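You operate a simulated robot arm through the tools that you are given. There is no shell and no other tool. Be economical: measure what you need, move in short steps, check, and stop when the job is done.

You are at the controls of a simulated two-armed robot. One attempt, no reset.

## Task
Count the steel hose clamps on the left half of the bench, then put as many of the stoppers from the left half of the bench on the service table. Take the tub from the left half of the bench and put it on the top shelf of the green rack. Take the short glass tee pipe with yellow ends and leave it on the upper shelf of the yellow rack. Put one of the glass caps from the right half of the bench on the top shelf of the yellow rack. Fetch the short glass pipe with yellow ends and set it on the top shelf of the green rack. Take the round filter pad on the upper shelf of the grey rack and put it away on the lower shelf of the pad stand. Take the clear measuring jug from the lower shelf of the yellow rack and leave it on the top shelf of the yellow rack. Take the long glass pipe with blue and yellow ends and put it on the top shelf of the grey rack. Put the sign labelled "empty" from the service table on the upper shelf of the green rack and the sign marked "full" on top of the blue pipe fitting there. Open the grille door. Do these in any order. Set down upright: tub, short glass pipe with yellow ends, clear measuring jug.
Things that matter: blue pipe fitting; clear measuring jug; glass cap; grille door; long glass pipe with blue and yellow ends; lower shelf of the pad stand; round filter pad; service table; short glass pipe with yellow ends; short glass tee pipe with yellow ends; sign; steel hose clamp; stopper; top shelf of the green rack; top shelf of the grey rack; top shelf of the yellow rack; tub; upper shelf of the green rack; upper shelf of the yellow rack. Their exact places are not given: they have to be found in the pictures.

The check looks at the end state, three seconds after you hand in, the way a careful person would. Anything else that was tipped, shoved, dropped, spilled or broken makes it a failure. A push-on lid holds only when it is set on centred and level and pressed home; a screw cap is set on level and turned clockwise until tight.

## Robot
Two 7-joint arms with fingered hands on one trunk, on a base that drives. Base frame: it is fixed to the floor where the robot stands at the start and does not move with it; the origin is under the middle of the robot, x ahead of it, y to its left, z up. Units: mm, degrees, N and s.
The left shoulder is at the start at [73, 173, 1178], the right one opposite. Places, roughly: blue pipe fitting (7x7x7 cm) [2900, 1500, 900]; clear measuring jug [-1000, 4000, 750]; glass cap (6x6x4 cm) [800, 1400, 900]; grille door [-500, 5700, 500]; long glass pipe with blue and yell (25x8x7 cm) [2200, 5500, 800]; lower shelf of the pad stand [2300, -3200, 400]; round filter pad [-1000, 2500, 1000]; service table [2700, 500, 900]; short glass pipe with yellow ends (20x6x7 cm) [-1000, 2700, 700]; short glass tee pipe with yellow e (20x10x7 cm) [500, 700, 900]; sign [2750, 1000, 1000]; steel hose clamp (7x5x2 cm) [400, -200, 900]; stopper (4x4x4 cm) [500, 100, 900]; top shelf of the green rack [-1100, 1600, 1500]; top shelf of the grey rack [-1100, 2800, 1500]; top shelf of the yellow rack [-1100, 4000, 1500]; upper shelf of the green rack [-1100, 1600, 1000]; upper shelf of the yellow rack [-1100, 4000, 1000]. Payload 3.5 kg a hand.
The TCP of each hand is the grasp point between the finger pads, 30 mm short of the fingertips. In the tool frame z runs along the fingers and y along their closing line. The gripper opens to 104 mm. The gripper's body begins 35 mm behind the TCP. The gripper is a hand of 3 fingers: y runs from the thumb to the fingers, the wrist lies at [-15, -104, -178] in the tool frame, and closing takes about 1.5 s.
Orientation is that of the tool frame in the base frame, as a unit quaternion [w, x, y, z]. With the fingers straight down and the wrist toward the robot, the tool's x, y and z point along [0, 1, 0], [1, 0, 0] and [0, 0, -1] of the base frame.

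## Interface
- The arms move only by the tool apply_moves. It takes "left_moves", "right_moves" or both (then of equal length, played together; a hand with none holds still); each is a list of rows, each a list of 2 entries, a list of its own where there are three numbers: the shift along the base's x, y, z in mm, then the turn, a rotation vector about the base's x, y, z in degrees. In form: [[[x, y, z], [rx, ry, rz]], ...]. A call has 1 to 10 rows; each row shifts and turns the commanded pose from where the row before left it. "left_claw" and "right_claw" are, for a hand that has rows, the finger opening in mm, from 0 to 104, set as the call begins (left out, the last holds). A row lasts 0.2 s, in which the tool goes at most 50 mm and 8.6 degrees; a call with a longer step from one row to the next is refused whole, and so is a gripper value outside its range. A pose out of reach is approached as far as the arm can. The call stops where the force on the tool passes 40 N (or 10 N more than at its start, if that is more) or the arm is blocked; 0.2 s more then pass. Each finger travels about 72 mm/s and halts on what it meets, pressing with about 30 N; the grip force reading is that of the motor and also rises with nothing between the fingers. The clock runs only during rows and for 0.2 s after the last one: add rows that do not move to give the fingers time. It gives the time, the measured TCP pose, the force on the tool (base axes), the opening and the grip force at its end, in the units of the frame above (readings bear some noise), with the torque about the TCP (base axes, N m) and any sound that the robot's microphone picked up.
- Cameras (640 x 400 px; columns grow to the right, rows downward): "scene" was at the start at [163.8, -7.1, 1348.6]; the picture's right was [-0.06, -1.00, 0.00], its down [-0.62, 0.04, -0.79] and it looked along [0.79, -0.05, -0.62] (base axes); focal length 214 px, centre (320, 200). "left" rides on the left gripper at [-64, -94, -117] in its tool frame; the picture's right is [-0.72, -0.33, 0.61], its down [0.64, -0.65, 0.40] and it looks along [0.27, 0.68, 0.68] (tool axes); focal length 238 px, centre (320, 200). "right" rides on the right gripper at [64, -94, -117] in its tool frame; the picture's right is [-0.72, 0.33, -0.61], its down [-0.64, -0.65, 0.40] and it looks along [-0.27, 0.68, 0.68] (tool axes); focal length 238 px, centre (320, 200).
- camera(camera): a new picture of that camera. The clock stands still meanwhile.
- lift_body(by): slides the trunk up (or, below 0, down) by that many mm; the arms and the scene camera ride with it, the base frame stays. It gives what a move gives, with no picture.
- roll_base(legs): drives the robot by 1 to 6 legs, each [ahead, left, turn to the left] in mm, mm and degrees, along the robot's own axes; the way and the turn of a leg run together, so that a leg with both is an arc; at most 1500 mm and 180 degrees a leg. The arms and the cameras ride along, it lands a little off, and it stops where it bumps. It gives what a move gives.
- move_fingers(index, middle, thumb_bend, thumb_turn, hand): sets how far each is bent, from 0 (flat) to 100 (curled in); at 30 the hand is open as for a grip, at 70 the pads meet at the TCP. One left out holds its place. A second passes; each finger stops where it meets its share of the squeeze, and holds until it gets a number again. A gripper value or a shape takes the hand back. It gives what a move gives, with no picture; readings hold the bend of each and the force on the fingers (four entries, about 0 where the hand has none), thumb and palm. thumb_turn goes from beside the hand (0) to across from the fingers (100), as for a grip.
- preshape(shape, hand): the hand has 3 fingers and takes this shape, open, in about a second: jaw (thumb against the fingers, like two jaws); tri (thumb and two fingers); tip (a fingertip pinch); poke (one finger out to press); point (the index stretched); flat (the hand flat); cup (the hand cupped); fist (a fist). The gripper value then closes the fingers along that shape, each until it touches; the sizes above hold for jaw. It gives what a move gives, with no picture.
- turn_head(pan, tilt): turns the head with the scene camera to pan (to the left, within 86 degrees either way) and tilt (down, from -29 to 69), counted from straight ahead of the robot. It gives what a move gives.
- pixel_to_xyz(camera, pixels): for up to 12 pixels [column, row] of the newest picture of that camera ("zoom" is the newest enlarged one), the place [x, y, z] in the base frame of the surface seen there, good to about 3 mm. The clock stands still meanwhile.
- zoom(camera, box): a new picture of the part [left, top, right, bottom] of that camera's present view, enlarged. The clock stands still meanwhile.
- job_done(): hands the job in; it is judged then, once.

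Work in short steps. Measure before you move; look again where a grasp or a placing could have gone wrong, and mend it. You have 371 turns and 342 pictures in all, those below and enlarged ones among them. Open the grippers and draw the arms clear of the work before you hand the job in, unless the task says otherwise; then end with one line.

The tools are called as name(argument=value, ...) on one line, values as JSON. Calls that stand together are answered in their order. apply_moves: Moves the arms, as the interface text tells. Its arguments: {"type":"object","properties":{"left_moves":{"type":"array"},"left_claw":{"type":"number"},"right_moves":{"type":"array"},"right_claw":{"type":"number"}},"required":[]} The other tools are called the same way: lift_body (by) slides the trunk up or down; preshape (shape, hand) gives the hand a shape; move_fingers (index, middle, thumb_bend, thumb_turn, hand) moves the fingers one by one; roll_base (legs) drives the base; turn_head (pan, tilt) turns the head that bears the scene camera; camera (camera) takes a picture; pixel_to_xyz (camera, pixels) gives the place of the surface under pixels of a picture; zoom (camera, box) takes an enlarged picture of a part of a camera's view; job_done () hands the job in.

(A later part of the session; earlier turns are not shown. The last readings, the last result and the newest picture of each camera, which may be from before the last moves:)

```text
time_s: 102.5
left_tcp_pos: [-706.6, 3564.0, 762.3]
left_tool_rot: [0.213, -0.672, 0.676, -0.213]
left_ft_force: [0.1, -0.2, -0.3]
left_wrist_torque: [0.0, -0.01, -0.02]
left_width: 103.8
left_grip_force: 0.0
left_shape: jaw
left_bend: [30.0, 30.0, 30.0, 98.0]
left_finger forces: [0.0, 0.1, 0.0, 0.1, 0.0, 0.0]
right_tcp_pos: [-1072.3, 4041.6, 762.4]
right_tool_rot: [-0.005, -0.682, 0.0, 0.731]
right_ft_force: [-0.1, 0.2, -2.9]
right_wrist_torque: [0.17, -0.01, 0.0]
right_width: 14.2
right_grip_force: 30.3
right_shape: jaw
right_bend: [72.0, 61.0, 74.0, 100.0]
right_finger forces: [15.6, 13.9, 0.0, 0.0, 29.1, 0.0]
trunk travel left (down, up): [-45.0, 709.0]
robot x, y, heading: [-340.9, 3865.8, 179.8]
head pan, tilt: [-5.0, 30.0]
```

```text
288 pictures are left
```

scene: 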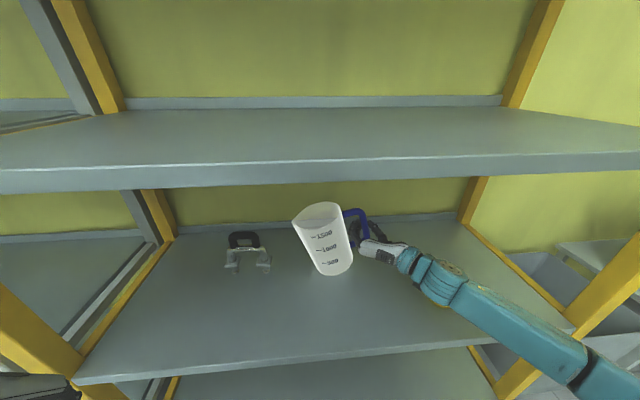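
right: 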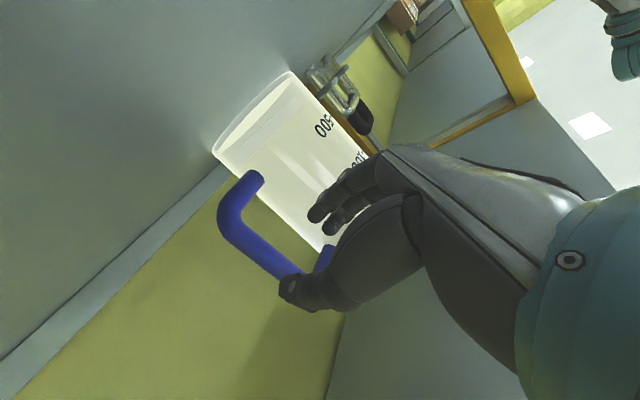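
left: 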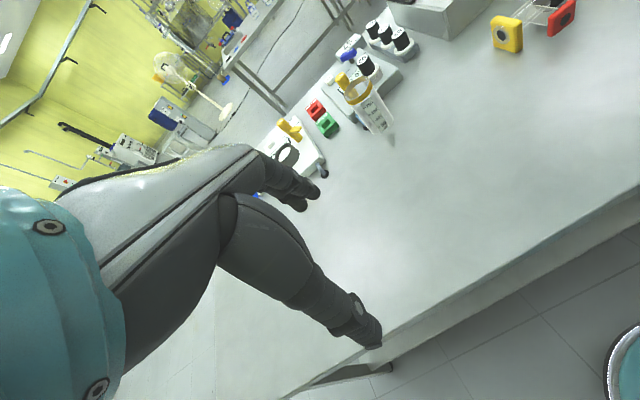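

The jug sagged about 15° but holds. I roll back out, then will level it by turning the wrist.

roll_base(legs=[[-380, 0, 0]])

apply_moves(right_moves=[[[0, 0, 20], [-7, 0, 0]], [[0, 0, 20], [-7, 0, 0]], [[0, 0, 0], [0, 0, 0]]])

camera(camera="scene")

zoom(camera="scene", box=[280, 180, 440, 300])

```text
time_s: 105.0
left_tcp_pos: [-325.1, 3562.8, 761.8]
left_tool_rot: [0.213, -0.673, 0.676, -0.214]
left_ft_force: [0.4, 0.3, -1.0]
left_wrist_torque: [0.0, 0.01, 0.03]
left_width: 103.9
left_grip_force: 0.2
left_shape: jaw
left_bend: [30.0, 30.0, 30.0, 98.0]
left_finger forces: [0.0, 0.0, 0.0, 0.0, 0.1, 0.0]
right_tcp_pos: [-687.3, 4041.4, 762.1]
right_tool_rot: [-0.005, -0.681, -0.001, 0.732]
right_ft_force: [0.3, 0.3, -1.4]
right_wrist_torque: [0.16, -0.02, 0.02]
right_width: 14.0
right_grip_force: 29.8
right_shape: jaw
right_bend: [72.0, 61.0, 74.0, 100.0]
right_finger forces: [15.3, 14.2, 0.1, 0.0, 28.9, 0.0]
trunk travel left (down, up): [-45.0, 709.0]
robot x, y, heading: [45.7, 3866.9, 179.6]
head pan, tilt: [-5.0, 30.0]
```

```text
time_s: 105.8
left_tcp_pos: [-323.8, 3563.1, 763.0]
left_tool_rot: [0.214, -0.673, 0.675, -0.213]
left_ft_force: [-0.8, -0.3, -0.1]
left_wrist_torque: [0.01, -0.02, -0.03]
left_width: 103.8
left_grip_force: 0.0
left_shape: jaw
left_bend: [30.0, 30.0, 30.0, 98.0]
left_finger forces: [0.0, 0.1, 0.0, 0.1, 0.0, 0.0]
right_tcp_pos: [-687.5, 4041.2, 801.8]
right_tool_rot: [-0.087, -0.675, 0.089, 0.727]
right_ft_force: [-0.1, 0.4, -1.0]
right_wrist_torque: [0.18, -0.11, 0.0]
right_width: 14.1
right_grip_force: 29.9
right_shape: jaw
right_bend: [72.0, 60.0, 74.0, 100.0]
right_finger forces: [14.9, 14.8, 0.0, 0.0, 29.5, 0.1]
trunk travel left (down, up): [-45.0, 709.0]
robot x, y, heading: [47.7, 3867.5, 180.0]
head pan, tilt: [-5.0, 30.0]
```

```text
287 pictures are left
```

scene: 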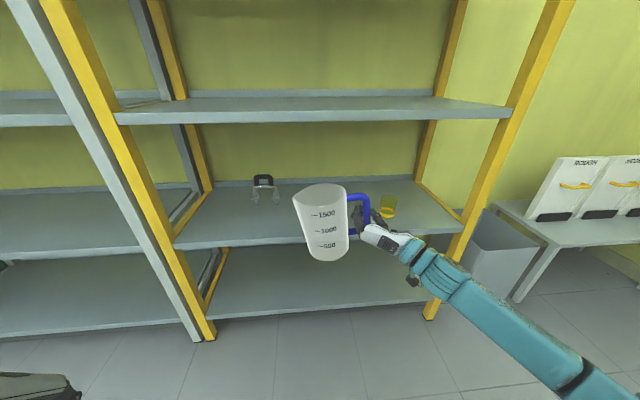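

```text
3.33 times, centred on (360, 240) of scene
```

zoom: 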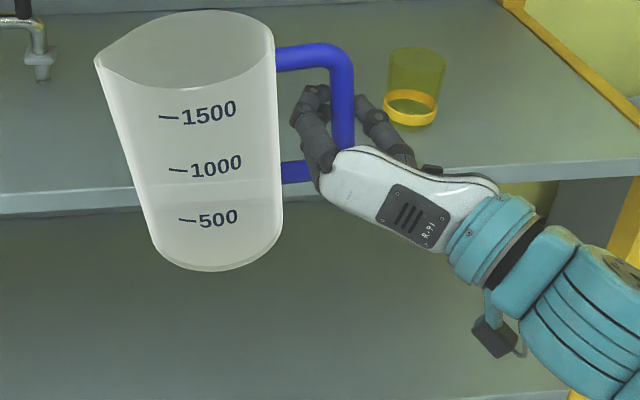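

Still about 9° off; I turn 8° more, then raise the trunk for the top shelf.

apply_moves(right_moves=[[[0, 0, 20], [-8, 0, 0]], [[0, 0, 40], [0, 0, 0]], [[0, 0, 0], [0, 0, 0]]])

lift_body(by=400)

lift_body(by=300)

camera(camera="scene")

zoom(camera="scene", box=[280, 150, 440, 270])

```text
time_s: 106.6
left_tcp_pos: [-324.8, 3563.1, 763.5]
left_tool_rot: [0.213, -0.673, 0.676, -0.213]
left_ft_force: [0.0, 0.3, -0.1]
left_wrist_torque: [-0.02, 0.02, -0.02]
left_width: 103.9
left_grip_force: 0.2
left_shape: jaw
left_bend: [30.0, 30.0, 30.0, 98.0]
left_finger forces: [0.1, 0.0, 0.1, 0.0, 0.0, 0.0]
right_tcp_pos: [-687.5, 4040.6, 862.0]
right_tool_rot: [-0.134, -0.668, 0.14, 0.718]
right_ft_force: [0.1, 0.0, -1.7]
right_wrist_torque: [0.19, -0.06, 0.05]
right_width: 13.9
right_grip_force: 30.2
right_shape: jaw
right_bend: [73.0, 60.0, 74.0, 100.0]
right_finger forces: [14.6, 15.0, 0.0, 0.1, 29.8, 0.0]
trunk travel left (down, up): [-45.0, 709.0]
robot x, y, heading: [48.1, 3866.0, 179.6]
head pan, tilt: [-5.0, 30.0]
```

```text
time_s: 110.4
left_tcp_pos: [-324.7, 3564.3, 1163.7]
left_tool_rot: [0.213, -0.673, 0.675, -0.213]
left_ft_force: [0.0, 0.0, -0.3]
left_wrist_torque: [-0.01, -0.01, 0.0]
left_width: 103.4
left_grip_force: 0.0
left_shape: jaw
left_bend: [30.0, 30.0, 30.0, 98.0]
left_finger forces: [0.1, 0.0, 0.0, 0.1, 0.1, 0.0]
right_tcp_pos: [-687.7, 4040.5, 1261.5]
right_tool_rot: [-0.134, -0.669, 0.139, 0.718]
right_ft_force: [-0.1, -0.9, -2.8]
right_wrist_torque: [0.16, -0.06, -0.05]
right_width: 14.0
right_grip_force: 30.0
right_shape: jaw
right_bend: [73.0, 60.0, 74.0, 100.0]
right_finger forces: [14.6, 14.8, 0.1, 0.0, 29.4, 0.0]
trunk travel left (down, up): [-445.0, 309.0]
robot x, y, heading: [44.3, 3866.6, 180.0]
head pan, tilt: [-5.0, 30.0]
```

```text
time_s: 113.4
left_tcp_pos: [-323.2, 3562.8, 1463.0]
left_tool_rot: [0.214, -0.673, 0.675, -0.212]
left_ft_force: [0.2, -0.1, 1.1]
left_wrist_torque: [-0.01, 0.0, 0.01]
left_width: 103.7
left_grip_force: 0.0
left_shape: jaw
left_bend: [30.0, 30.0, 30.0, 98.0]
left_finger forces: [0.0, 0.1, 0.0, 0.1, 0.0, 0.1]
right_tcp_pos: [-688.6, 4039.9, 1561.0]
right_tool_rot: [-0.134, -0.668, 0.139, 0.719]
right_ft_force: [0.0, 0.4, -2.2]
right_wrist_torque: [0.18, -0.03, 0.01]
right_width: 14.0
right_grip_force: 30.0
right_shape: jaw
right_bend: [73.0, 60.0, 74.0, 100.0]
right_finger forces: [14.6, 14.8, 0.1, 0.0, 29.3, 0.0]
trunk travel left (down, up): [-745.0, 9.0]
robot x, y, heading: [48.1, 3869.9, 179.8]
head pan, tilt: [-5.0, 30.0]
```

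```text
285 pictures are left
```

scene: 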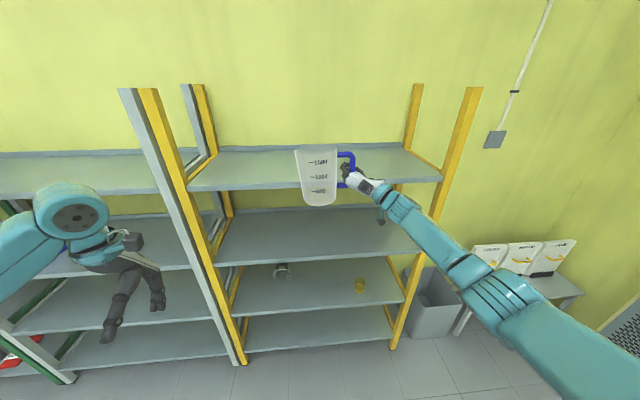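

```text
3.33 times, centred on (360, 210) of scene
```

zoom: 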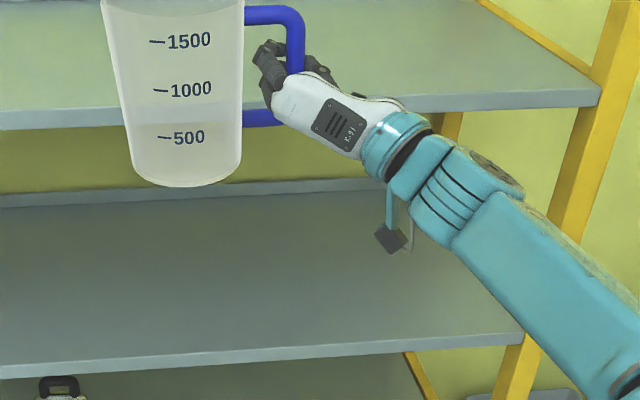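

I measure the handle bar and text to judge the remaining tilt.

pixel_to_xyz(camera="zoom", pixels=[[298, 20], [296, 62], [262, 15], [262, 118], [185, 42], [185, 90], [182, 137], [182, 180], [145, 170], [235, 165]])

```text
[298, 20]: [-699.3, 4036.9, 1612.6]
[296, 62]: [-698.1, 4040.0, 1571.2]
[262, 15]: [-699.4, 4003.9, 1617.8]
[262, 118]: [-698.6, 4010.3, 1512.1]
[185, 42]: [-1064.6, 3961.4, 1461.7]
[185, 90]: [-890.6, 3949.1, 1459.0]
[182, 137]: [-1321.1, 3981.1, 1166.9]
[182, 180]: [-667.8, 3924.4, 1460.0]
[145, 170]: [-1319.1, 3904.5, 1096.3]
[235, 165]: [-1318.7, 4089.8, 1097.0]
```

Only ~4° left. I correct it, raise 80 mm and drive in over the shelf.

apply_moves(right_moves=[[[0, 0, 40], [-3.5, 0, 0]], [[0, 0, 40], [0, 0, 0]], [[0, 0, 0], [0, 0, 0]]])

roll_base(legs=[[370, 0, 0]])

camera(camera="scene")

camera(camera="right")

```text
time_s: 114.2
left_tcp_pos: [-323.6, 3563.6, 1464.0]
left_tool_rot: [0.214, -0.673, 0.675, -0.213]
left_ft_force: [0.2, 0.4, 0.7]
left_wrist_torque: [0.0, -0.01, 0.03]
left_width: 103.8
left_grip_force: 0.1
left_shape: jaw
left_bend: [30.0, 30.0, 30.0, 98.0]
left_finger forces: [0.0, 0.1, 0.1, 0.0, 0.1, 0.1]
right_tcp_pos: [-688.6, 4040.6, 1642.9]
right_tool_rot: [-0.155, -0.664, 0.161, 0.713]
right_ft_force: [-0.4, -1.1, -2.8]
right_wrist_torque: [0.2, -0.01, 0.0]
right_width: 14.0
right_grip_force: 30.2
right_shape: jaw
right_bend: [73.0, 60.0, 74.0, 100.0]
right_finger forces: [14.2, 15.3, 0.1, 0.1, 29.6, 0.0]
trunk travel left (down, up): [-745.0, 9.0]
robot x, y, heading: [47.0, 3868.3, 179.5]
head pan, tilt: [-5.0, 30.0]
```

```text
time_s: 116.6
left_tcp_pos: [-690.3, 3563.0, 1463.1]
left_tool_rot: [0.214, -0.674, 0.675, -0.213]
left_ft_force: [0.5, 0.3, 1.4]
left_wrist_torque: [-0.06, -0.01, 0.0]
left_width: 103.5
left_grip_force: 0.0
left_shape: jaw
left_bend: [30.0, 30.0, 30.0, 98.0]
left_finger forces: [0.0, 0.0, 0.1, 0.1, 0.1, 0.1]
right_tcp_pos: [-1055.4, 4039.6, 1643.3]
right_tool_rot: [-0.156, -0.663, 0.16, 0.714]
right_ft_force: [0.0, 0.0, -1.4]
right_wrist_torque: [0.16, -0.04, 0.0]
right_width: 14.0
right_grip_force: 30.2
right_shape: jaw
right_bend: [73.0, 60.0, 74.0, 100.0]
right_finger forces: [14.3, 15.0, 0.0, 0.0, 29.5, 0.0]
trunk travel left (down, up): [-745.0, 9.0]
robot x, y, heading: [-321.4, 3864.4, 180.2]
head pan, tilt: [-5.0, 30.0]
```

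```text
283 pictures are left
```

scene: 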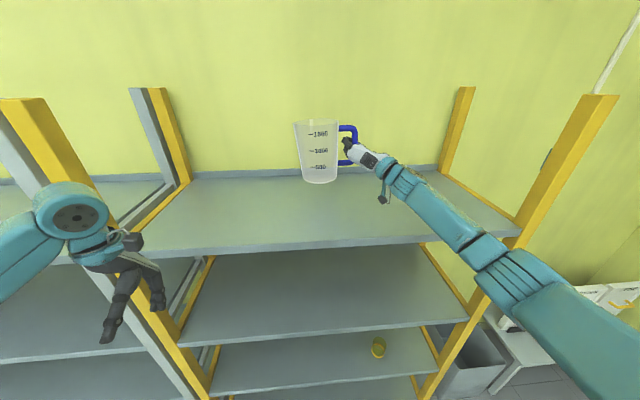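

```text
282 pictures are left
```

right: 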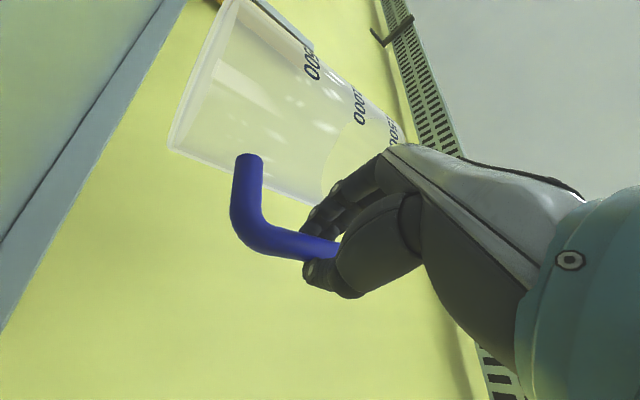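

I check forearm clearance above the shelf front edge before lowering.

pixel_to_xyz(camera="scene", pixels=[[440, 218], [480, 250], [460, 232], [520, 300], [384, 195], [540, 215], [320, 182], [348, 150]])

```text
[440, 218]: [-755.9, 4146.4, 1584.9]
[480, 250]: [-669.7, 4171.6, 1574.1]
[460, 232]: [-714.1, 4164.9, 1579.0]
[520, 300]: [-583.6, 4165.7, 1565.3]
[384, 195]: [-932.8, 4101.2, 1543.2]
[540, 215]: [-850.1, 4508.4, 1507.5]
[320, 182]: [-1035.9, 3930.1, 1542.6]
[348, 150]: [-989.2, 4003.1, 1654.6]
```

The camera bracket under the wrist (z≈1543) would meet the shelf, so I set the jug nearer the front edge: roll back 118 mm, then lower.

roll_base(legs=[[-118, 0, 0]])

apply_moves(right_moves=[[[0, 0, -35], [0, 0, 0]], [[0, 0, -30], [0, 0, 0]], [[0, 0, 0], [0, 0, 0]]])

camera(camera="scene")

zoom(camera="scene", box=[270, 120, 430, 240])

```text
time_s: 117.8
left_tcp_pos: [-578.1, 3563.1, 1462.5]
left_tool_rot: [0.214, -0.674, 0.675, -0.213]
left_ft_force: [-0.2, -1.0, 0.1]
left_wrist_torque: [-0.03, 0.04, -0.02]
left_width: 104.0
left_grip_force: 0.1
left_shape: jaw
left_bend: [30.0, 30.0, 30.0, 98.0]
left_finger forces: [0.1, 0.1, 0.1, 0.0, 0.1, 0.0]
right_tcp_pos: [-941.8, 4038.9, 1640.9]
right_tool_rot: [-0.155, -0.665, 0.159, 0.713]
right_ft_force: [-0.2, 0.3, -1.9]
right_wrist_torque: [0.15, -0.04, -0.01]
right_width: 14.1
right_grip_force: 30.0
right_shape: jaw
right_bend: [73.0, 60.0, 74.0, 100.0]
right_finger forces: [14.4, 15.3, 0.0, 0.0, 29.4, 0.1]
trunk travel left (down, up): [-745.0, 9.0]
robot x, y, heading: [-209.9, 3865.9, 179.9]
head pan, tilt: [-5.0, 30.0]
```

```text
time_s: 118.6
left_tcp_pos: [-575.2, 3562.6, 1463.7]
left_tool_rot: [0.214, -0.674, 0.674, -0.213]
left_ft_force: [0.2, -0.4, -0.1]
left_wrist_torque: [-0.02, 0.04, -0.01]
left_width: 103.5
left_grip_force: 0.0
left_shape: jaw
left_bend: [30.0, 30.0, 30.0, 98.0]
left_finger forces: [0.1, 0.0, 0.0, 0.0, 0.0, 0.0]
right_tcp_pos: [-938.5, 4037.7, 1577.3]
right_tool_rot: [-0.156, -0.664, 0.159, 0.714]
right_ft_force: [0.3, -0.1, -1.2]
right_wrist_torque: [0.19, -0.04, -0.03]
right_width: 13.7
right_grip_force: 30.5
right_shape: jaw
right_bend: [73.0, 60.0, 74.0, 100.0]
right_finger forces: [14.2, 15.1, 0.1, 0.0, 29.3, 0.0]
trunk travel left (down, up): [-745.0, 9.0]
robot x, y, heading: [-206.4, 3873.9, 179.8]
head pan, tilt: [-5.0, 30.0]
```

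```text
281 pictures are left
```

scene: 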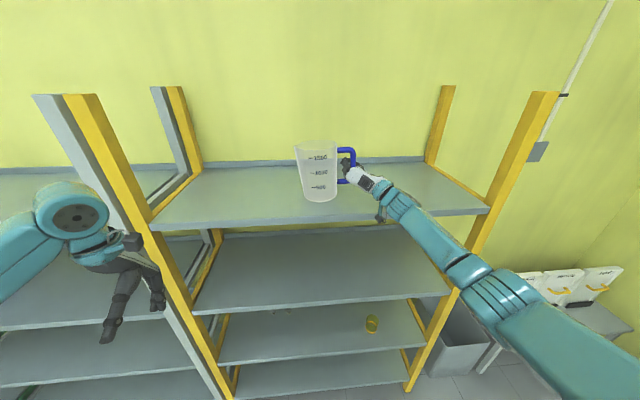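

```text
3.33 times, centred on (350, 180) of scene
```

zoom: 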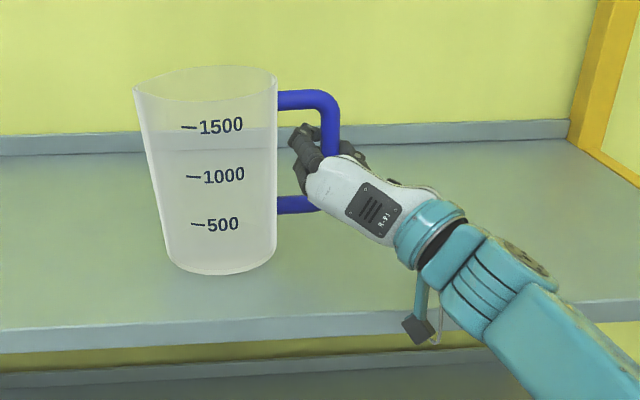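

Looks upright; bracket hangs in front of the shelf. I lower the last ~16 mm in small steps.

apply_moves(right_moves=[[[0, 0, -10], [0, 0, 0]], [[0, 0, -3], [0, 0, 0]], [[0, 0, -3], [0, 0, 0]], [[0, 0, -2], [0, 0, 0]], [[0, 0, 0], [0, 0, 0]]])

zoom(camera="scene", box=[270, 120, 430, 240])

```text
time_s: 119.8
left_tcp_pos: [-574.2, 3562.0, 1462.3]
left_tool_rot: [-0.214, 0.674, -0.674, 0.213]
left_ft_force: [-0.4, -0.4, 0.1]
left_wrist_torque: [0.0, 0.01, 0.01]
left_width: 103.5
left_grip_force: 0.1
left_shape: jaw
left_bend: [30.0, 30.0, 30.0, 98.0]
left_finger forces: [0.0, 0.0, 0.0, 0.0, 0.1, 0.0]
right_tcp_pos: [-940.0, 4038.4, 1558.3]
right_tool_rot: [-0.154, -0.664, 0.159, 0.714]
right_ft_force: [-0.2, 0.9, -0.8]
right_wrist_torque: [0.04, -0.02, -0.03]
right_width: 13.7
right_grip_force: 30.1
right_shape: jaw
right_bend: [73.0, 60.0, 74.0, 100.0]
right_finger forces: [16.5, 12.2, 0.0, 0.0, 28.7, 0.1]
trunk travel left (down, up): [-745.0, 9.0]
robot x, y, heading: [-205.9, 3866.3, 180.0]
head pan, tilt: [-5.0, 30.0]
```

```text
3.33 times, centred on (350, 180) of scene
```

zoom: 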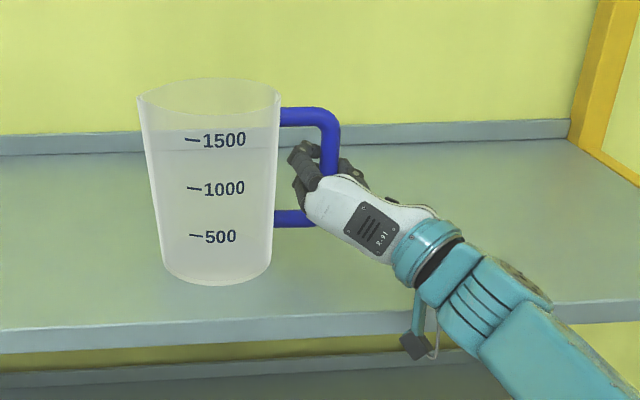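

Touching. I lower 3 mm more, open to 42 and slide back.

apply_moves(right_moves=[[[0, 0, -2], [0, 0, 0]], [[0, 0, -1], [0, 0, 0]], [[0, 0, 0], [0, 0, 0]]])

apply_moves(right_moves=[[[0, 0, 0], [0, 0, 0]], [[0, 0, 0], [0, 0, 0]], [[0, 0, 0], [0, 0, 0]], [[15, 0, 0], [0, 0, 0]], [[20, 0, 0], [0, 0, 0]], [[20, 0, 0], [0, 0, 0]], [[20, 0, 0], [0, 0, 0]], [[0, 0, 0], [0, 0, 0]]], right_claw=42)

camera(camera="scene")

```text
time_s: 120.6
left_tcp_pos: [-574.3, 3562.7, 1463.3]
left_tool_rot: [0.213, -0.674, 0.675, -0.213]
left_ft_force: [0.2, -0.3, 0.3]
left_wrist_torque: [-0.01, -0.03, -0.01]
left_width: 103.8
left_grip_force: 0.1
left_shape: jaw
left_bend: [30.0, 30.0, 30.0, 98.0]
left_finger forces: [0.0, 0.0, 0.0, 0.0, 0.0, 0.1]
right_tcp_pos: [-940.4, 4038.7, 1557.4]
right_tool_rot: [-0.156, -0.663, 0.159, 0.714]
right_ft_force: [-0.6, 1.1, 1.8]
right_wrist_torque: [0.03, 0.05, -0.01]
right_width: 13.6
right_grip_force: 29.9
right_shape: jaw
right_bend: [73.0, 60.0, 74.0, 100.0]
right_finger forces: [16.4, 11.7, 0.0, 0.0, 28.5, 0.0]
trunk travel left (down, up): [-745.0, 9.0]
robot x, y, heading: [-206.2, 3869.5, 180.3]
head pan, tilt: [-5.0, 30.0]
```

```text
time_s: 122.4
left_tcp_pos: [-574.6, 3562.8, 1463.2]
left_tool_rot: [0.214, -0.674, 0.674, -0.213]
left_ft_force: [-0.2, 0.9, 0.2]
left_wrist_torque: [-0.01, 0.03, -0.01]
left_width: 103.4
left_grip_force: 0.1
left_shape: jaw
left_bend: [30.0, 30.0, 30.0, 98.0]
left_finger forces: [0.1, 0.0, 0.0, 0.1, 0.0, 0.1]
right_tcp_pos: [-865.5, 4039.1, 1554.5]
right_tool_rot: [-0.155, -0.665, 0.16, 0.713]
right_ft_force: [0.7, -0.6, 0.5]
right_wrist_torque: [-0.02, -0.01, 0.0]
right_width: 41.9
right_grip_force: 0.0
right_shape: jaw
right_bend: [74.0, 49.0, 72.0, 100.0]
right_finger forces: [0.1, 0.0, 0.0, 0.0, 0.0, 0.1]
trunk travel left (down, up): [-745.0, 9.0]
robot x, y, heading: [-202.8, 3868.4, 180.0]
head pan, tilt: [-5.0, 30.0]
```

```text
278 pictures are left
```

scene: 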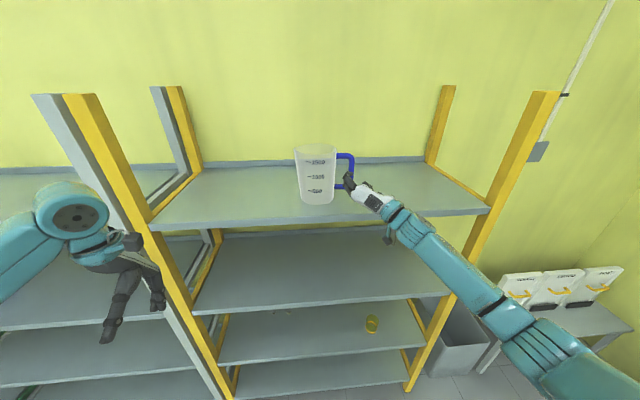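

The jug stands on the top shelf. Next the grille door: I back off, turn to face +y and approach it.

roll_base(legs=[[-300, 0, 0], [0, 0, -90], [700, 0, 0]])

lift_body(by=-400)

turn_head(pan=20, tilt=25)

camera(camera="scene")

```text
time_s: 131.7
left_tcp_pos: [-231.1, 4935.3, 1462.3]
left_tool_rot: [0.005, -0.009, 0.954, -0.301]
left_ft_force: [-1.2, 1.2, 1.0]
left_wrist_torque: [-0.03, 0.02, 0.02]
left_width: 103.6
left_grip_force: 0.0
left_shape: jaw
left_bend: [30.0, 30.0, 30.0, 98.0]
left_finger forces: [0.1, 0.0, 0.0, 0.0, 0.0, 0.0]
right_tcp_pos: [238.1, 5235.2, 1557.1]
right_tool_rot: [0.388, -0.363, 0.578, 0.619]
right_ft_force: [0.4, -0.7, -0.3]
right_wrist_torque: [0.03, 0.0, -0.03]
right_width: 41.7
right_grip_force: 0.0
right_shape: jaw
right_bend: [74.0, 49.0, 72.0, 100.0]
right_finger forces: [0.0, 0.0, 0.0, 0.0, 0.0, 0.1]
trunk travel left (down, up): [-745.0, 9.0]
robot x, y, heading: [80.9, 4570.3, 91.1]
head pan, tilt: [-5.0, 30.0]
```

```text
time_s: 135.5
left_tcp_pos: [-231.5, 4935.1, 1062.8]
left_tool_rot: [0.004, -0.009, 0.954, -0.3]
left_ft_force: [0.1, 0.0, -0.3]
left_wrist_torque: [0.0, 0.03, 0.0]
left_width: 103.5
left_grip_force: 0.1
left_shape: jaw
left_bend: [30.0, 30.0, 30.0, 98.0]
left_finger forces: [0.0, 0.0, 0.1, 0.0, 0.0, 0.1]
right_tcp_pos: [237.6, 5235.4, 1158.0]
right_tool_rot: [0.387, -0.362, 0.579, 0.62]
right_ft_force: [0.1, 0.0, 0.2]
right_wrist_torque: [0.0, -0.02, 0.01]
right_width: 41.9
right_grip_force: 0.1
right_shape: jaw
right_bend: [74.0, 49.0, 72.0, 100.0]
right_finger forces: [0.0, 0.0, 0.0, 0.0, 0.0, 0.1]
trunk travel left (down, up): [-345.0, 409.0]
robot x, y, heading: [80.1, 4573.3, 91.2]
head pan, tilt: [-5.0, 30.0]
```

```text
time_s: 136.4
left_tcp_pos: [-231.5, 4933.5, 1062.2]
left_tool_rot: [0.004, -0.01, 0.954, -0.3]
left_ft_force: [0.1, -0.9, 0.3]
left_wrist_torque: [0.01, 0.03, -0.01]
left_width: 103.7
left_grip_force: 0.1
left_shape: jaw
left_bend: [30.0, 30.0, 30.0, 98.0]
left_finger forces: [0.1, 0.0, 0.0, 0.0, 0.0, 0.0]
right_tcp_pos: [238.4, 5235.7, 1155.6]
right_tool_rot: [0.389, -0.363, 0.578, 0.618]
right_ft_force: [0.1, 0.3, -0.1]
right_wrist_torque: [0.02, 0.0, -0.03]
right_width: 41.9
right_grip_force: 0.1
right_shape: jaw
right_bend: [74.0, 49.0, 72.0, 100.0]
right_finger forces: [0.0, 0.0, 0.0, 0.0, 0.0, 0.0]
trunk travel left (down, up): [-345.0, 409.0]
robot x, y, heading: [79.4, 4568.6, 91.2]
head pan, tilt: [20.0, 25.0]
```

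```text
277 pictures are left
```

scene: 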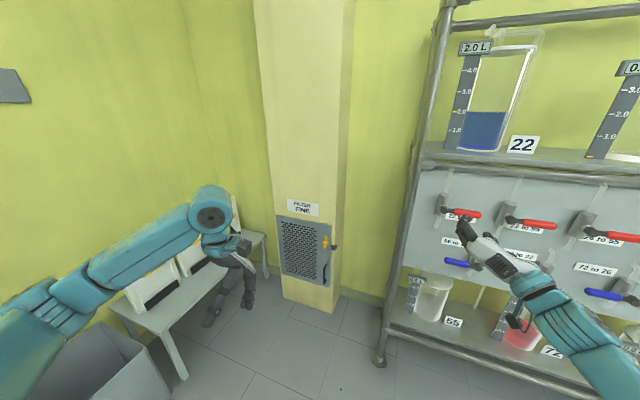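

zoom(camera="scene", box=[260, 190, 360, 300])

pixel_to_xyz(camera="zoom", pixels=[[320, 200], [120, 170], [120, 350], [435, 220], [435, 400], [415, 278], [415, 320], [330, 80], [462, 310], [415, 360]])

```text
3.64 times, centred on (310, 245) of scene
```

zoom: 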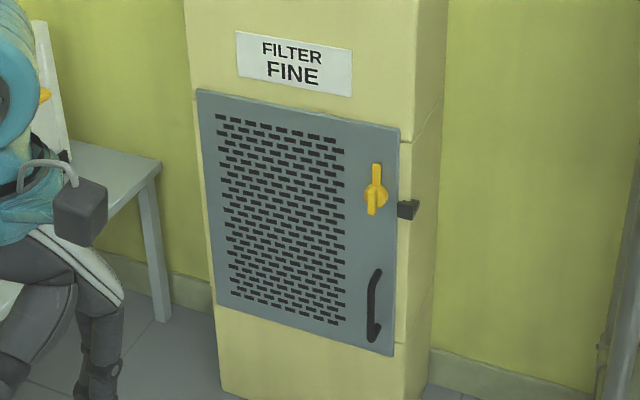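

```text
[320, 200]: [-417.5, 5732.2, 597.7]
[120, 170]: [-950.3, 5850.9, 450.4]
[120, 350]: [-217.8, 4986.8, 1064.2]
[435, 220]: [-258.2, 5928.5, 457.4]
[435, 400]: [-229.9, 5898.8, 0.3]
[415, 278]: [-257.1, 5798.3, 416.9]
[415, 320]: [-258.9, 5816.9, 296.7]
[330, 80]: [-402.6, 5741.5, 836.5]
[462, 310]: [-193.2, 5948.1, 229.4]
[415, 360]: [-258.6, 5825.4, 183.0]
```

pixel_to_xyz(camera="zoom", pixels=[[377, 172], [374, 192], [371, 210], [385, 195], [378, 275], [372, 305], [373, 330], [390, 200], [390, 345], [210, 100], [220, 300], [405, 208]])

zoom(camera="scene", box=[305, 220, 345, 290])

```text
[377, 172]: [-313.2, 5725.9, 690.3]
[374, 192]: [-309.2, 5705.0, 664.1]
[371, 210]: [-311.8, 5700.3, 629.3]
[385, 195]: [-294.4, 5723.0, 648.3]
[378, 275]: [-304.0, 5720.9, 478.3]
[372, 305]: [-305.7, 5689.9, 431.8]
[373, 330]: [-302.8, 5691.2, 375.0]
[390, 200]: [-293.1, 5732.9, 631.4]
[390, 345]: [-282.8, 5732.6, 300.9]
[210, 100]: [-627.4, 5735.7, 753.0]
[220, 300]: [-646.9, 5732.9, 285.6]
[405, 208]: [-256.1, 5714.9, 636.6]
```

```text
5.71 times, centred on (325, 255) of scene
```

zoom: 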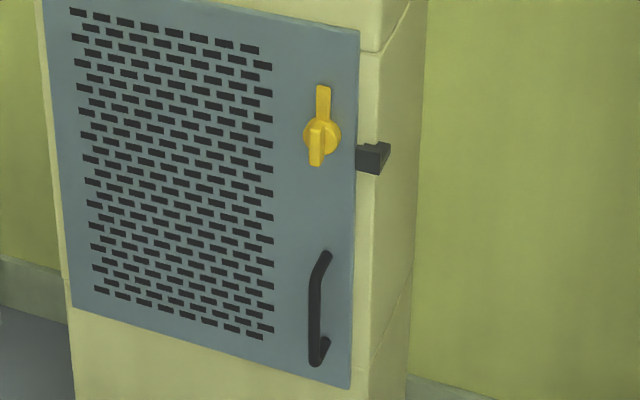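

The yellow tongue points up, clear of the black keeper, so the door may be unlatched; the black pull bar is vertical at (-304, 5690), z≈365–470. I'll use the left hand; first I draw the right arm back and check the valve rack's edge.

pixel_to_xyz(camera="scene", pixels=[[380, 357], [440, 50], [396, 270], [460, 213], [240, 235], [155, 330]])

apply_moves(right_moves=[[[0, -45, 0], [0, 0, 0]], [[0, -45, 0], [0, 0, 0]], [[0, -45, 0], [0, 0, 0]], [[0, -45, 0], [0, 0, 0]], [[0, -45, 0], [0, 0, 0]], [[0, -45, 0], [0, 0, 0]], [[0, 0, 0], [0, 0, 0]]], left_moves=[[[0, 0, 0], [-8.5, 0, 0]], [[0, 0, 0], [-8.5, 0, 0]], [[0, 0, 0], [-8.5, 0, 0]], [[0, 0, 0], [-8.5, 0, 0]], [[0, 0, 0], [-8.5, 0, 0]], [[0, 0, 0], [-8.5, 0, 0]], [[0, 0, 0], [0, 0, 0]]])

```text
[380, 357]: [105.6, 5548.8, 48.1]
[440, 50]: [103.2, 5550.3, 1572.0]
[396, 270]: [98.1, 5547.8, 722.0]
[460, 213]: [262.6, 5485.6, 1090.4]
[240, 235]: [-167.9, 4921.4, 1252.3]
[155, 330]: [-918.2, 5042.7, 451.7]
```

```text
time_s: 138.0
left_tcp_pos: [-232.5, 4935.9, 1063.3]
left_tool_rot: [0.0, -0.011, 0.731, -0.683]
left_ft_force: [-0.2, 0.1, 0.6]
left_wrist_torque: [0.0, 0.01, 0.0]
left_width: 103.6
left_grip_force: 0.1
left_shape: jaw
left_bend: [30.0, 30.0, 30.0, 98.0]
left_finger forces: [0.0, 0.0, 0.0, 0.1, 0.0, 0.0]
right_tcp_pos: [239.3, 4985.3, 1140.7]
right_tool_rot: [0.389, -0.362, 0.578, 0.62]
right_ft_force: [-0.2, 0.3, 0.3]
right_wrist_torque: [-0.03, -0.02, 0.01]
right_width: 41.9
right_grip_force: 0.1
right_shape: jaw
right_bend: [74.0, 49.0, 72.0, 100.0]
right_finger forces: [0.1, 0.0, 0.1, 0.0, 0.0, 0.0]
right hand out of reach, approached as far as the arm can: row 6
trunk travel left (down, up): [-345.0, 409.0]
robot x, y, heading: [82.0, 4570.9, 91.3]
head pan, tilt: [20.0, 25.0]
```

I turned the left hand the wrong way; I turn it back and on until the fingers point at the door.

apply_moves(left_moves=[[[0, 0, 0], [8.5, 0, 0]], [[0, 0, 0], [8.5, 0, 0]], [[0, 0, 0], [8.5, 0, 0]], [[0, 0, 0], [8.5, 0, 0]], [[0, 0, 0], [8.5, 0, 0]], [[0, 0, 0], [8.5, 0, 0]], [[0, 0, 0], [8.5, 0, 0]], [[0, 0, 0], [8.5, 0, 0]], [[0, 0, 0], [8.5, 0, 0]], [[0, 0, 0], [8.5, 0, 0]]])

apply_moves(left_moves=[[[0, 0, 0], [8.5, 0, 0]], [[0, 0, 0], [8.5, 0, 0]], [[0, 0, 0], [8.5, 0, 0]], [[0, 0, 0], [8.5, 0, 0]], [[0, 0, 0], [8.5, 0, 0]], [[0, 0, 0], [8.5, 0, 0]], [[0, 0, 0], [8.5, 0, 0]], [[0, 0, 0], [8.5, 0, 0]], [[0, 0, 0], [8.5, 0, 0]], [[0, 0, 0], [8.5, 0, 0]]])

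apply_moves(left_moves=[[[0, 0, 0], [0, 8.5, 0]], [[0, 0, 0], [0, 8.5, 0]], [[0, 0, 0], [0, 8.5, 0]], [[0, 0, 0], [0, 8.5, 0]], [[0, 0, 0], [0, 8.5, 0]], [[0, 0, 0], [0, 8.5, 0]], [[0, 0, 0], [0, 8.5, 0]], [[0, 0, 0], [0, 8.5, 0]], [[0, 0, 0], [0, 8.5, 0]], [[0, 0, 0], [0, 8.5, 0]]], left_claw=60)

```text
time_s: 140.2
left_tcp_pos: [-233.2, 4938.0, 1063.5]
left_tool_rot: [0.008, -0.007, 1.0, -0.009]
left_ft_force: [0.4, -0.5, -0.4]
left_wrist_torque: [0.0, 0.01, 0.01]
left_width: 103.6
left_grip_force: 0.0
left_shape: jaw
left_bend: [30.0, 30.0, 30.0, 98.0]
left_finger forces: [0.0, 0.1, 0.0, 0.0, 0.1, 0.0]
left hand out of reach, approached as far as the arm can: row 10
right_tcp_pos: [240.5, 4984.2, 1140.6]
right_tool_rot: [0.388, -0.362, 0.577, 0.62]
right_ft_force: [0.5, 0.5, -0.3]
right_wrist_torque: [0.0, 0.0, 0.04]
right_width: 42.0
right_grip_force: 0.0
right_shape: jaw
right_bend: [74.0, 49.0, 72.0, 100.0]
right_finger forces: [0.0, 0.0, 0.0, 0.1, 0.0, 0.1]
trunk travel left (down, up): [-345.0, 409.0]
robot x, y, heading: [80.5, 4573.8, 91.2]
head pan, tilt: [20.0, 25.0]
```

```text
time_s: 142.4
left_tcp_pos: [-257.3, 4982.5, 1053.2]
left_tool_rot: [0.01, -0.002, 0.743, 0.67]
left_ft_force: [0.1, 0.1, -0.1]
left_wrist_torque: [-0.02, -0.01, -0.01]
left_width: 103.8
left_grip_force: 0.1
left_shape: jaw
left_bend: [30.0, 30.0, 30.0, 98.0]
left_finger forces: [0.0, 0.0, 0.0, 0.0, 0.0, 0.0]
left hand out of reach, approached as far as the arm can: row 1, 2, 3
right_tcp_pos: [240.6, 4984.8, 1141.1]
right_tool_rot: [0.388, -0.363, 0.578, 0.62]
right_ft_force: [0.3, 0.3, -0.4]
right_wrist_torque: [-0.01, -0.02, 0.03]
right_width: 42.0
right_grip_force: 0.1
right_shape: jaw
right_bend: [74.0, 49.0, 72.0, 100.0]
right_finger forces: [0.0, 0.0, 0.0, 0.0, 0.0, 0.1]
trunk travel left (down, up): [-345.0, 409.0]
robot x, y, heading: [81.0, 4570.3, 91.4]
head pan, tilt: [20.0, 25.0]
```

```text
time_s: 144.6
left_tcp_pos: [-254.9, 4982.8, 1054.3]
left_tool_rot: [-0.495, 0.451, 0.554, 0.494]
left_ft_force: [0.1, 0.6, -0.5]
left_wrist_torque: [-0.03, 0.01, -0.01]
left_width: 60.4
left_grip_force: 0.0
left_shape: jaw
left_bend: [74.0, 41.0, 66.0, 100.0]
left_finger forces: [0.0, 0.0, 0.0, 0.0, 0.0, 0.0]
right_tcp_pos: [239.6, 4985.0, 1141.1]
right_tool_rot: [0.388, -0.362, 0.578, 0.62]
right_ft_force: [0.1, 0.6, 0.3]
right_wrist_torque: [0.0, 0.03, 0.01]
right_width: 42.0
right_grip_force: 0.0
right_shape: jaw
right_bend: [74.0, 49.0, 72.0, 100.0]
right_finger forces: [0.0, 0.0, 0.1, 0.0, 0.1, 0.0]
trunk travel left (down, up): [-345.0, 409.0]
robot x, y, heading: [81.8, 4571.2, 91.3]
head pan, tilt: [20.0, 25.0]
```

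I drive in front of the door and lower the trunk.

roll_base(legs=[[0, 250, -1.2], [300, 0, 0]])

lift_body(by=-320)

apply_moves(left_moves=[[[20, 0, -45], [0, 6, 0]], [[20, 0, -45], [0, 0, -5]], [[20, 0, -45], [0, 0, 0]], [[20, 0, -45], [0, 0, 0]], [[20, 0, -45], [0, 0, 0]], [[20, 0, -45], [0, 0, 0]], [[20, 0, -40], [0, 0, 0]], [[0, 0, 0], [0, 0, 0]]])

camera(camera="scene")

```text
time_s: 148.1
left_tcp_pos: [-499.2, 5287.8, 1052.6]
left_tool_rot: [-0.489, 0.457, 0.551, 0.499]
left_ft_force: [0.1, -0.1, 0.4]
left_wrist_torque: [0.01, 0.02, 0.02]
left_width: 60.3
left_grip_force: 0.1
left_shape: jaw
left_bend: [74.0, 41.0, 66.0, 100.0]
left_finger forces: [0.0, 0.0, 0.0, 0.0, 0.1, 0.0]
right_tcp_pos: [-2.9, 5279.8, 1140.2]
right_tool_rot: [0.394, -0.357, 0.582, 0.616]
right_ft_force: [0.6, 0.4, -0.9]
right_wrist_torque: [0.02, -0.02, 0.0]
right_width: 41.7
right_grip_force: 0.0
right_shape: jaw
right_bend: [74.0, 49.0, 72.0, 100.0]
right_finger forces: [0.0, 0.0, 0.1, 0.0, 0.1, 0.0]
trunk travel left (down, up): [-345.0, 409.0]
robot x, y, heading: [-172.6, 4869.4, 90.1]
head pan, tilt: [20.0, 25.0]
```

```text
time_s: 151.2
left_tcp_pos: [-498.4, 5287.0, 734.5]
left_tool_rot: [-0.49, 0.456, 0.55, 0.5]
left_ft_force: [0.7, 0.5, -0.5]
left_wrist_torque: [0.0, -0.02, -0.05]
left_width: 60.6
left_grip_force: 0.1
left_shape: jaw
left_bend: [74.0, 41.0, 66.0, 100.0]
left_finger forces: [0.1, 0.0, 0.0, 0.0, 0.1, 0.0]
right_tcp_pos: [-2.3, 5340.9, 697.3]
right_tool_rot: [0.324, -0.42, 0.681, 0.505]
right_ft_force: [-0.7, 0.0, -0.1]
right_wrist_torque: [0.0, 0.0, 0.01]
right_width: 41.9
right_grip_force: 0.0
right_shape: jaw
right_bend: [74.0, 49.0, 72.0, 100.0]
right_finger forces: [0.0, 0.1, 0.0, 0.1, 0.0, 0.0]
trunk travel left (down, up): [-25.0, 729.0]
robot x, y, heading: [-168.6, 4867.5, 90.0]
head pan, tilt: [20.0, 25.0]
```

```text
time_s: 153.1
left_tcp_pos: [-359.1, 5288.3, 423.7]
left_tool_rot: [-0.496, 0.504, 0.503, 0.497]
left_ft_force: [-0.2, 0.0, 0.5]
left_wrist_torque: [0.01, 0.01, 0.01]
left_width: 60.7
left_grip_force: 0.0
left_shape: jaw
left_bend: [74.0, 41.0, 66.0, 100.0]
left_finger forces: [0.0, 0.0, 0.0, 0.0, 0.1, 0.1]
right_tcp_pos: [-1.5, 5341.0, 697.5]
right_tool_rot: [0.325, -0.421, 0.68, 0.505]
right_ft_force: [-0.2, -0.3, 0.5]
right_wrist_torque: [-0.01, 0.03, -0.03]
right_width: 41.8
right_grip_force: 0.0
right_shape: jaw
right_bend: [74.0, 49.0, 72.0, 100.0]
right_finger forces: [0.0, 0.1, 0.0, 0.0, 0.0, 0.1]
trunk travel left (down, up): [-25.0, 729.0]
robot x, y, heading: [-172.1, 4868.5, 90.1]
head pan, tilt: [20.0, 25.0]
```

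```text
274 pictures are left
```

scene: 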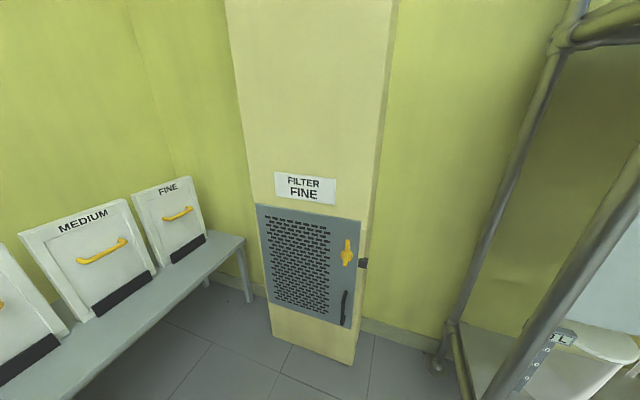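

zoom(camera="scene", box=[310, 220, 380, 340])

pixel_to_xyz(camera="scene", pixels=[[344, 300], [343, 312], [345, 292], [347, 240], [346, 255], [346, 263], [364, 262]])

camera(camera="left")

```text
3.33 times, centred on (345, 280) of scene
```

zoom: 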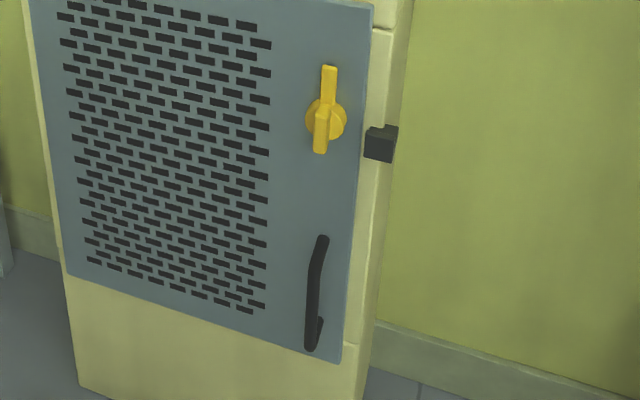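

```text
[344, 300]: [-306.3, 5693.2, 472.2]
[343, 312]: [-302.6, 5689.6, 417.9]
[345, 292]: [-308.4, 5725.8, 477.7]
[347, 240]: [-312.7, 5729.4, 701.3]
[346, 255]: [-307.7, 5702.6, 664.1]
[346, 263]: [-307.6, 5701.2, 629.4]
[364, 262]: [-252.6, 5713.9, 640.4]
```

```text
272 pictures are left
```

left: 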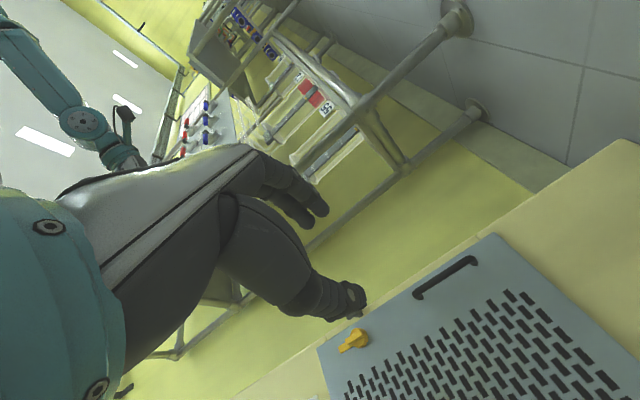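

Bar mid ≈(-304, 5693, 422). I align x, then roll forward 270 mm.

apply_moves(left_moves=[[[28, 0, -1], [0, 0, 0]], [[27, 0, -2], [0, 0, 0]], [[0, 0, 0], [0, 0, 0]]])

roll_base(legs=[[270, 0, 0]])

camera(camera="left")

camera(camera="scene")

```text
time_s: 153.8
left_tcp_pos: [-302.9, 5289.0, 420.6]
left_tool_rot: [-0.496, 0.504, 0.502, 0.497]
left_ft_force: [0.1, 0.4, 0.5]
left_wrist_torque: [-0.02, 0.01, -0.02]
left_width: 60.4
left_grip_force: 0.0
left_shape: jaw
left_bend: [74.0, 41.0, 66.0, 100.0]
left_finger forces: [0.1, 0.0, 0.1, 0.0, 0.0, 0.1]
right_tcp_pos: [-2.6, 5340.9, 696.3]
right_tool_rot: [0.325, -0.42, 0.681, 0.504]
right_ft_force: [-1.0, -0.4, 0.6]
right_wrist_torque: [0.03, -0.03, -0.01]
right_width: 41.7
right_grip_force: 0.1
right_shape: jaw
right_bend: [74.0, 49.0, 72.0, 100.0]
right_finger forces: [0.1, 0.0, 0.0, 0.1, 0.0, 0.0]
trunk travel left (down, up): [-25.0, 729.0]
robot x, y, heading: [-172.4, 4872.4, 89.8]
head pan, tilt: [20.0, 25.0]
```

```text
time_s: 155.8
left_tcp_pos: [-304.6, 5558.6, 420.0]
left_tool_rot: [-0.497, 0.504, 0.503, 0.496]
left_ft_force: [-0.1, 0.7, -0.7]
left_wrist_torque: [0.02, 0.02, -0.02]
left_width: 60.6
left_grip_force: 0.1
left_shape: jaw
left_bend: [74.0, 41.0, 66.0, 100.0]
left_finger forces: [0.0, 0.1, 0.0, 0.0, 0.0, 0.1]
right_tcp_pos: [-4.5, 5610.8, 697.9]
right_tool_rot: [0.324, -0.421, 0.68, 0.505]
right_ft_force: [-0.2, -0.2, -0.6]
right_wrist_torque: [-0.02, 0.01, 0.01]
right_width: 42.0
right_grip_force: 0.0
right_shape: jaw
right_bend: [74.0, 49.0, 72.0, 100.0]
right_finger forces: [0.0, 0.0, 0.0, 0.0, 0.0, 0.0]
trunk travel left (down, up): [-25.0, 729.0]
robot x, y, heading: [-172.8, 5139.6, 90.3]
head pan, tilt: [20.0, 25.0]
```

```text
271 pictures are left
```

left: 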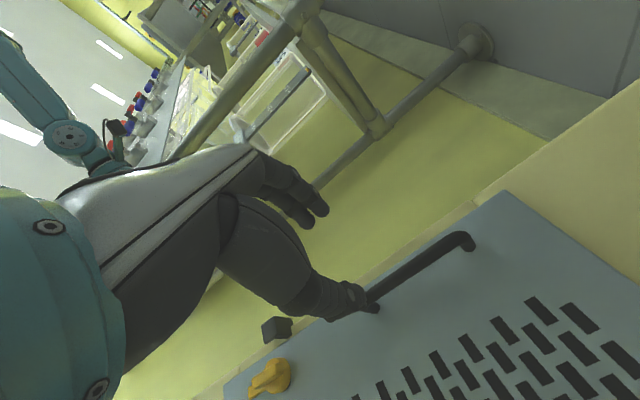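

```text
270 pictures are left
```

scene: 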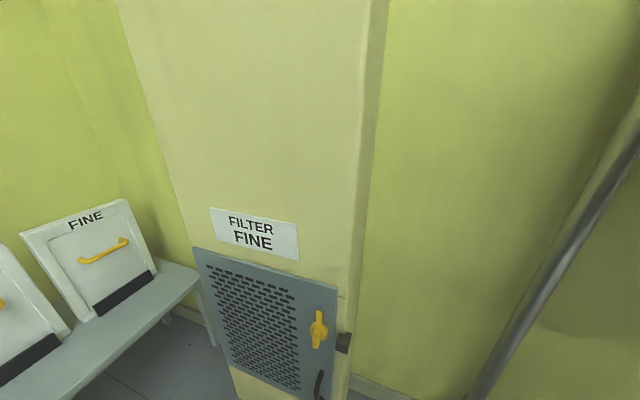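

The bar lies between thumb and fingers in line. I move forward 80 mm and look.

turn_head(pan=20, tilt=45)

apply_moves(left_moves=[[[0, 40, 0], [0, 0, 0]], [[0, 40, 0], [0, 0, 0]], [[0, 0, 0], [0, 0, 0]]])

camera(camera="scene")

camera(camera="left")

```text
time_s: 156.6
left_tcp_pos: [-305.2, 5557.8, 420.9]
left_tool_rot: [-0.497, 0.504, 0.504, 0.495]
left_ft_force: [0.2, 0.5, -0.3]
left_wrist_torque: [-0.02, 0.04, 0.0]
left_width: 60.6
left_grip_force: 0.0
left_shape: jaw
left_bend: [74.0, 41.0, 66.0, 100.0]
left_finger forces: [0.1, 0.0, 0.0, 0.0, 0.0, 0.1]
right_tcp_pos: [-4.8, 5611.2, 698.8]
right_tool_rot: [0.324, -0.421, 0.68, 0.505]
right_ft_force: [0.1, 0.6, -0.8]
right_wrist_torque: [0.05, 0.0, 0.06]
right_width: 41.7
right_grip_force: 0.1
right_shape: jaw
right_bend: [74.0, 49.0, 72.0, 100.0]
right_finger forces: [0.0, 0.1, 0.0, 0.1, 0.0, 0.0]
trunk travel left (down, up): [-25.0, 729.0]
robot x, y, heading: [-172.8, 5136.5, 90.1]
head pan, tilt: [20.0, 45.0]
```

```text
time_s: 157.4
left_tcp_pos: [-304.8, 5639.5, 420.3]
left_tool_rot: [-0.498, 0.503, 0.503, 0.496]
left_ft_force: [0.1, -0.3, -0.8]
left_wrist_torque: [0.05, -0.01, 0.02]
left_width: 60.2
left_grip_force: 0.0
left_shape: jaw
left_bend: [74.0, 41.0, 66.0, 100.0]
left_finger forces: [0.1, 0.0, 0.1, 0.1, 0.0, 0.0]
right_tcp_pos: [-4.3, 5612.4, 696.6]
right_tool_rot: [0.325, -0.421, 0.68, 0.505]
right_ft_force: [-0.2, -0.7, 0.0]
right_wrist_torque: [0.03, -0.01, -0.01]
right_width: 41.8
right_grip_force: 0.2
right_shape: jaw
right_bend: [74.0, 49.0, 72.0, 100.0]
right_finger forces: [0.1, 0.0, 0.1, 0.0, 0.0, 0.1]
trunk travel left (down, up): [-25.0, 729.0]
robot x, y, heading: [-170.7, 5140.1, 90.4]
head pan, tilt: [20.0, 45.0]
```

```text
269 pictures are left
```

scene: 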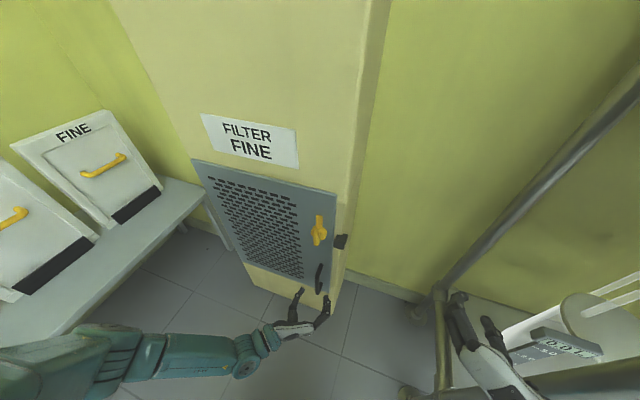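

```text
268 pictures are left
```

left: 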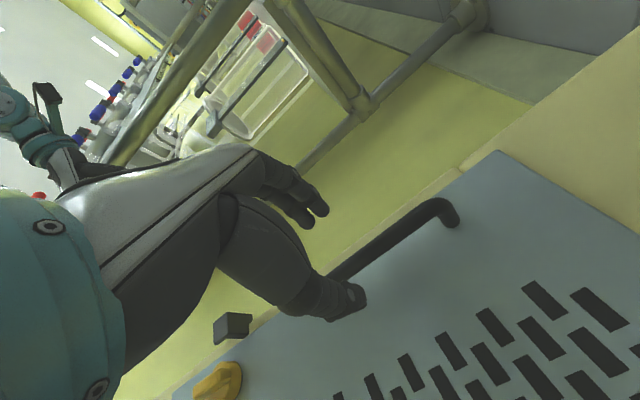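

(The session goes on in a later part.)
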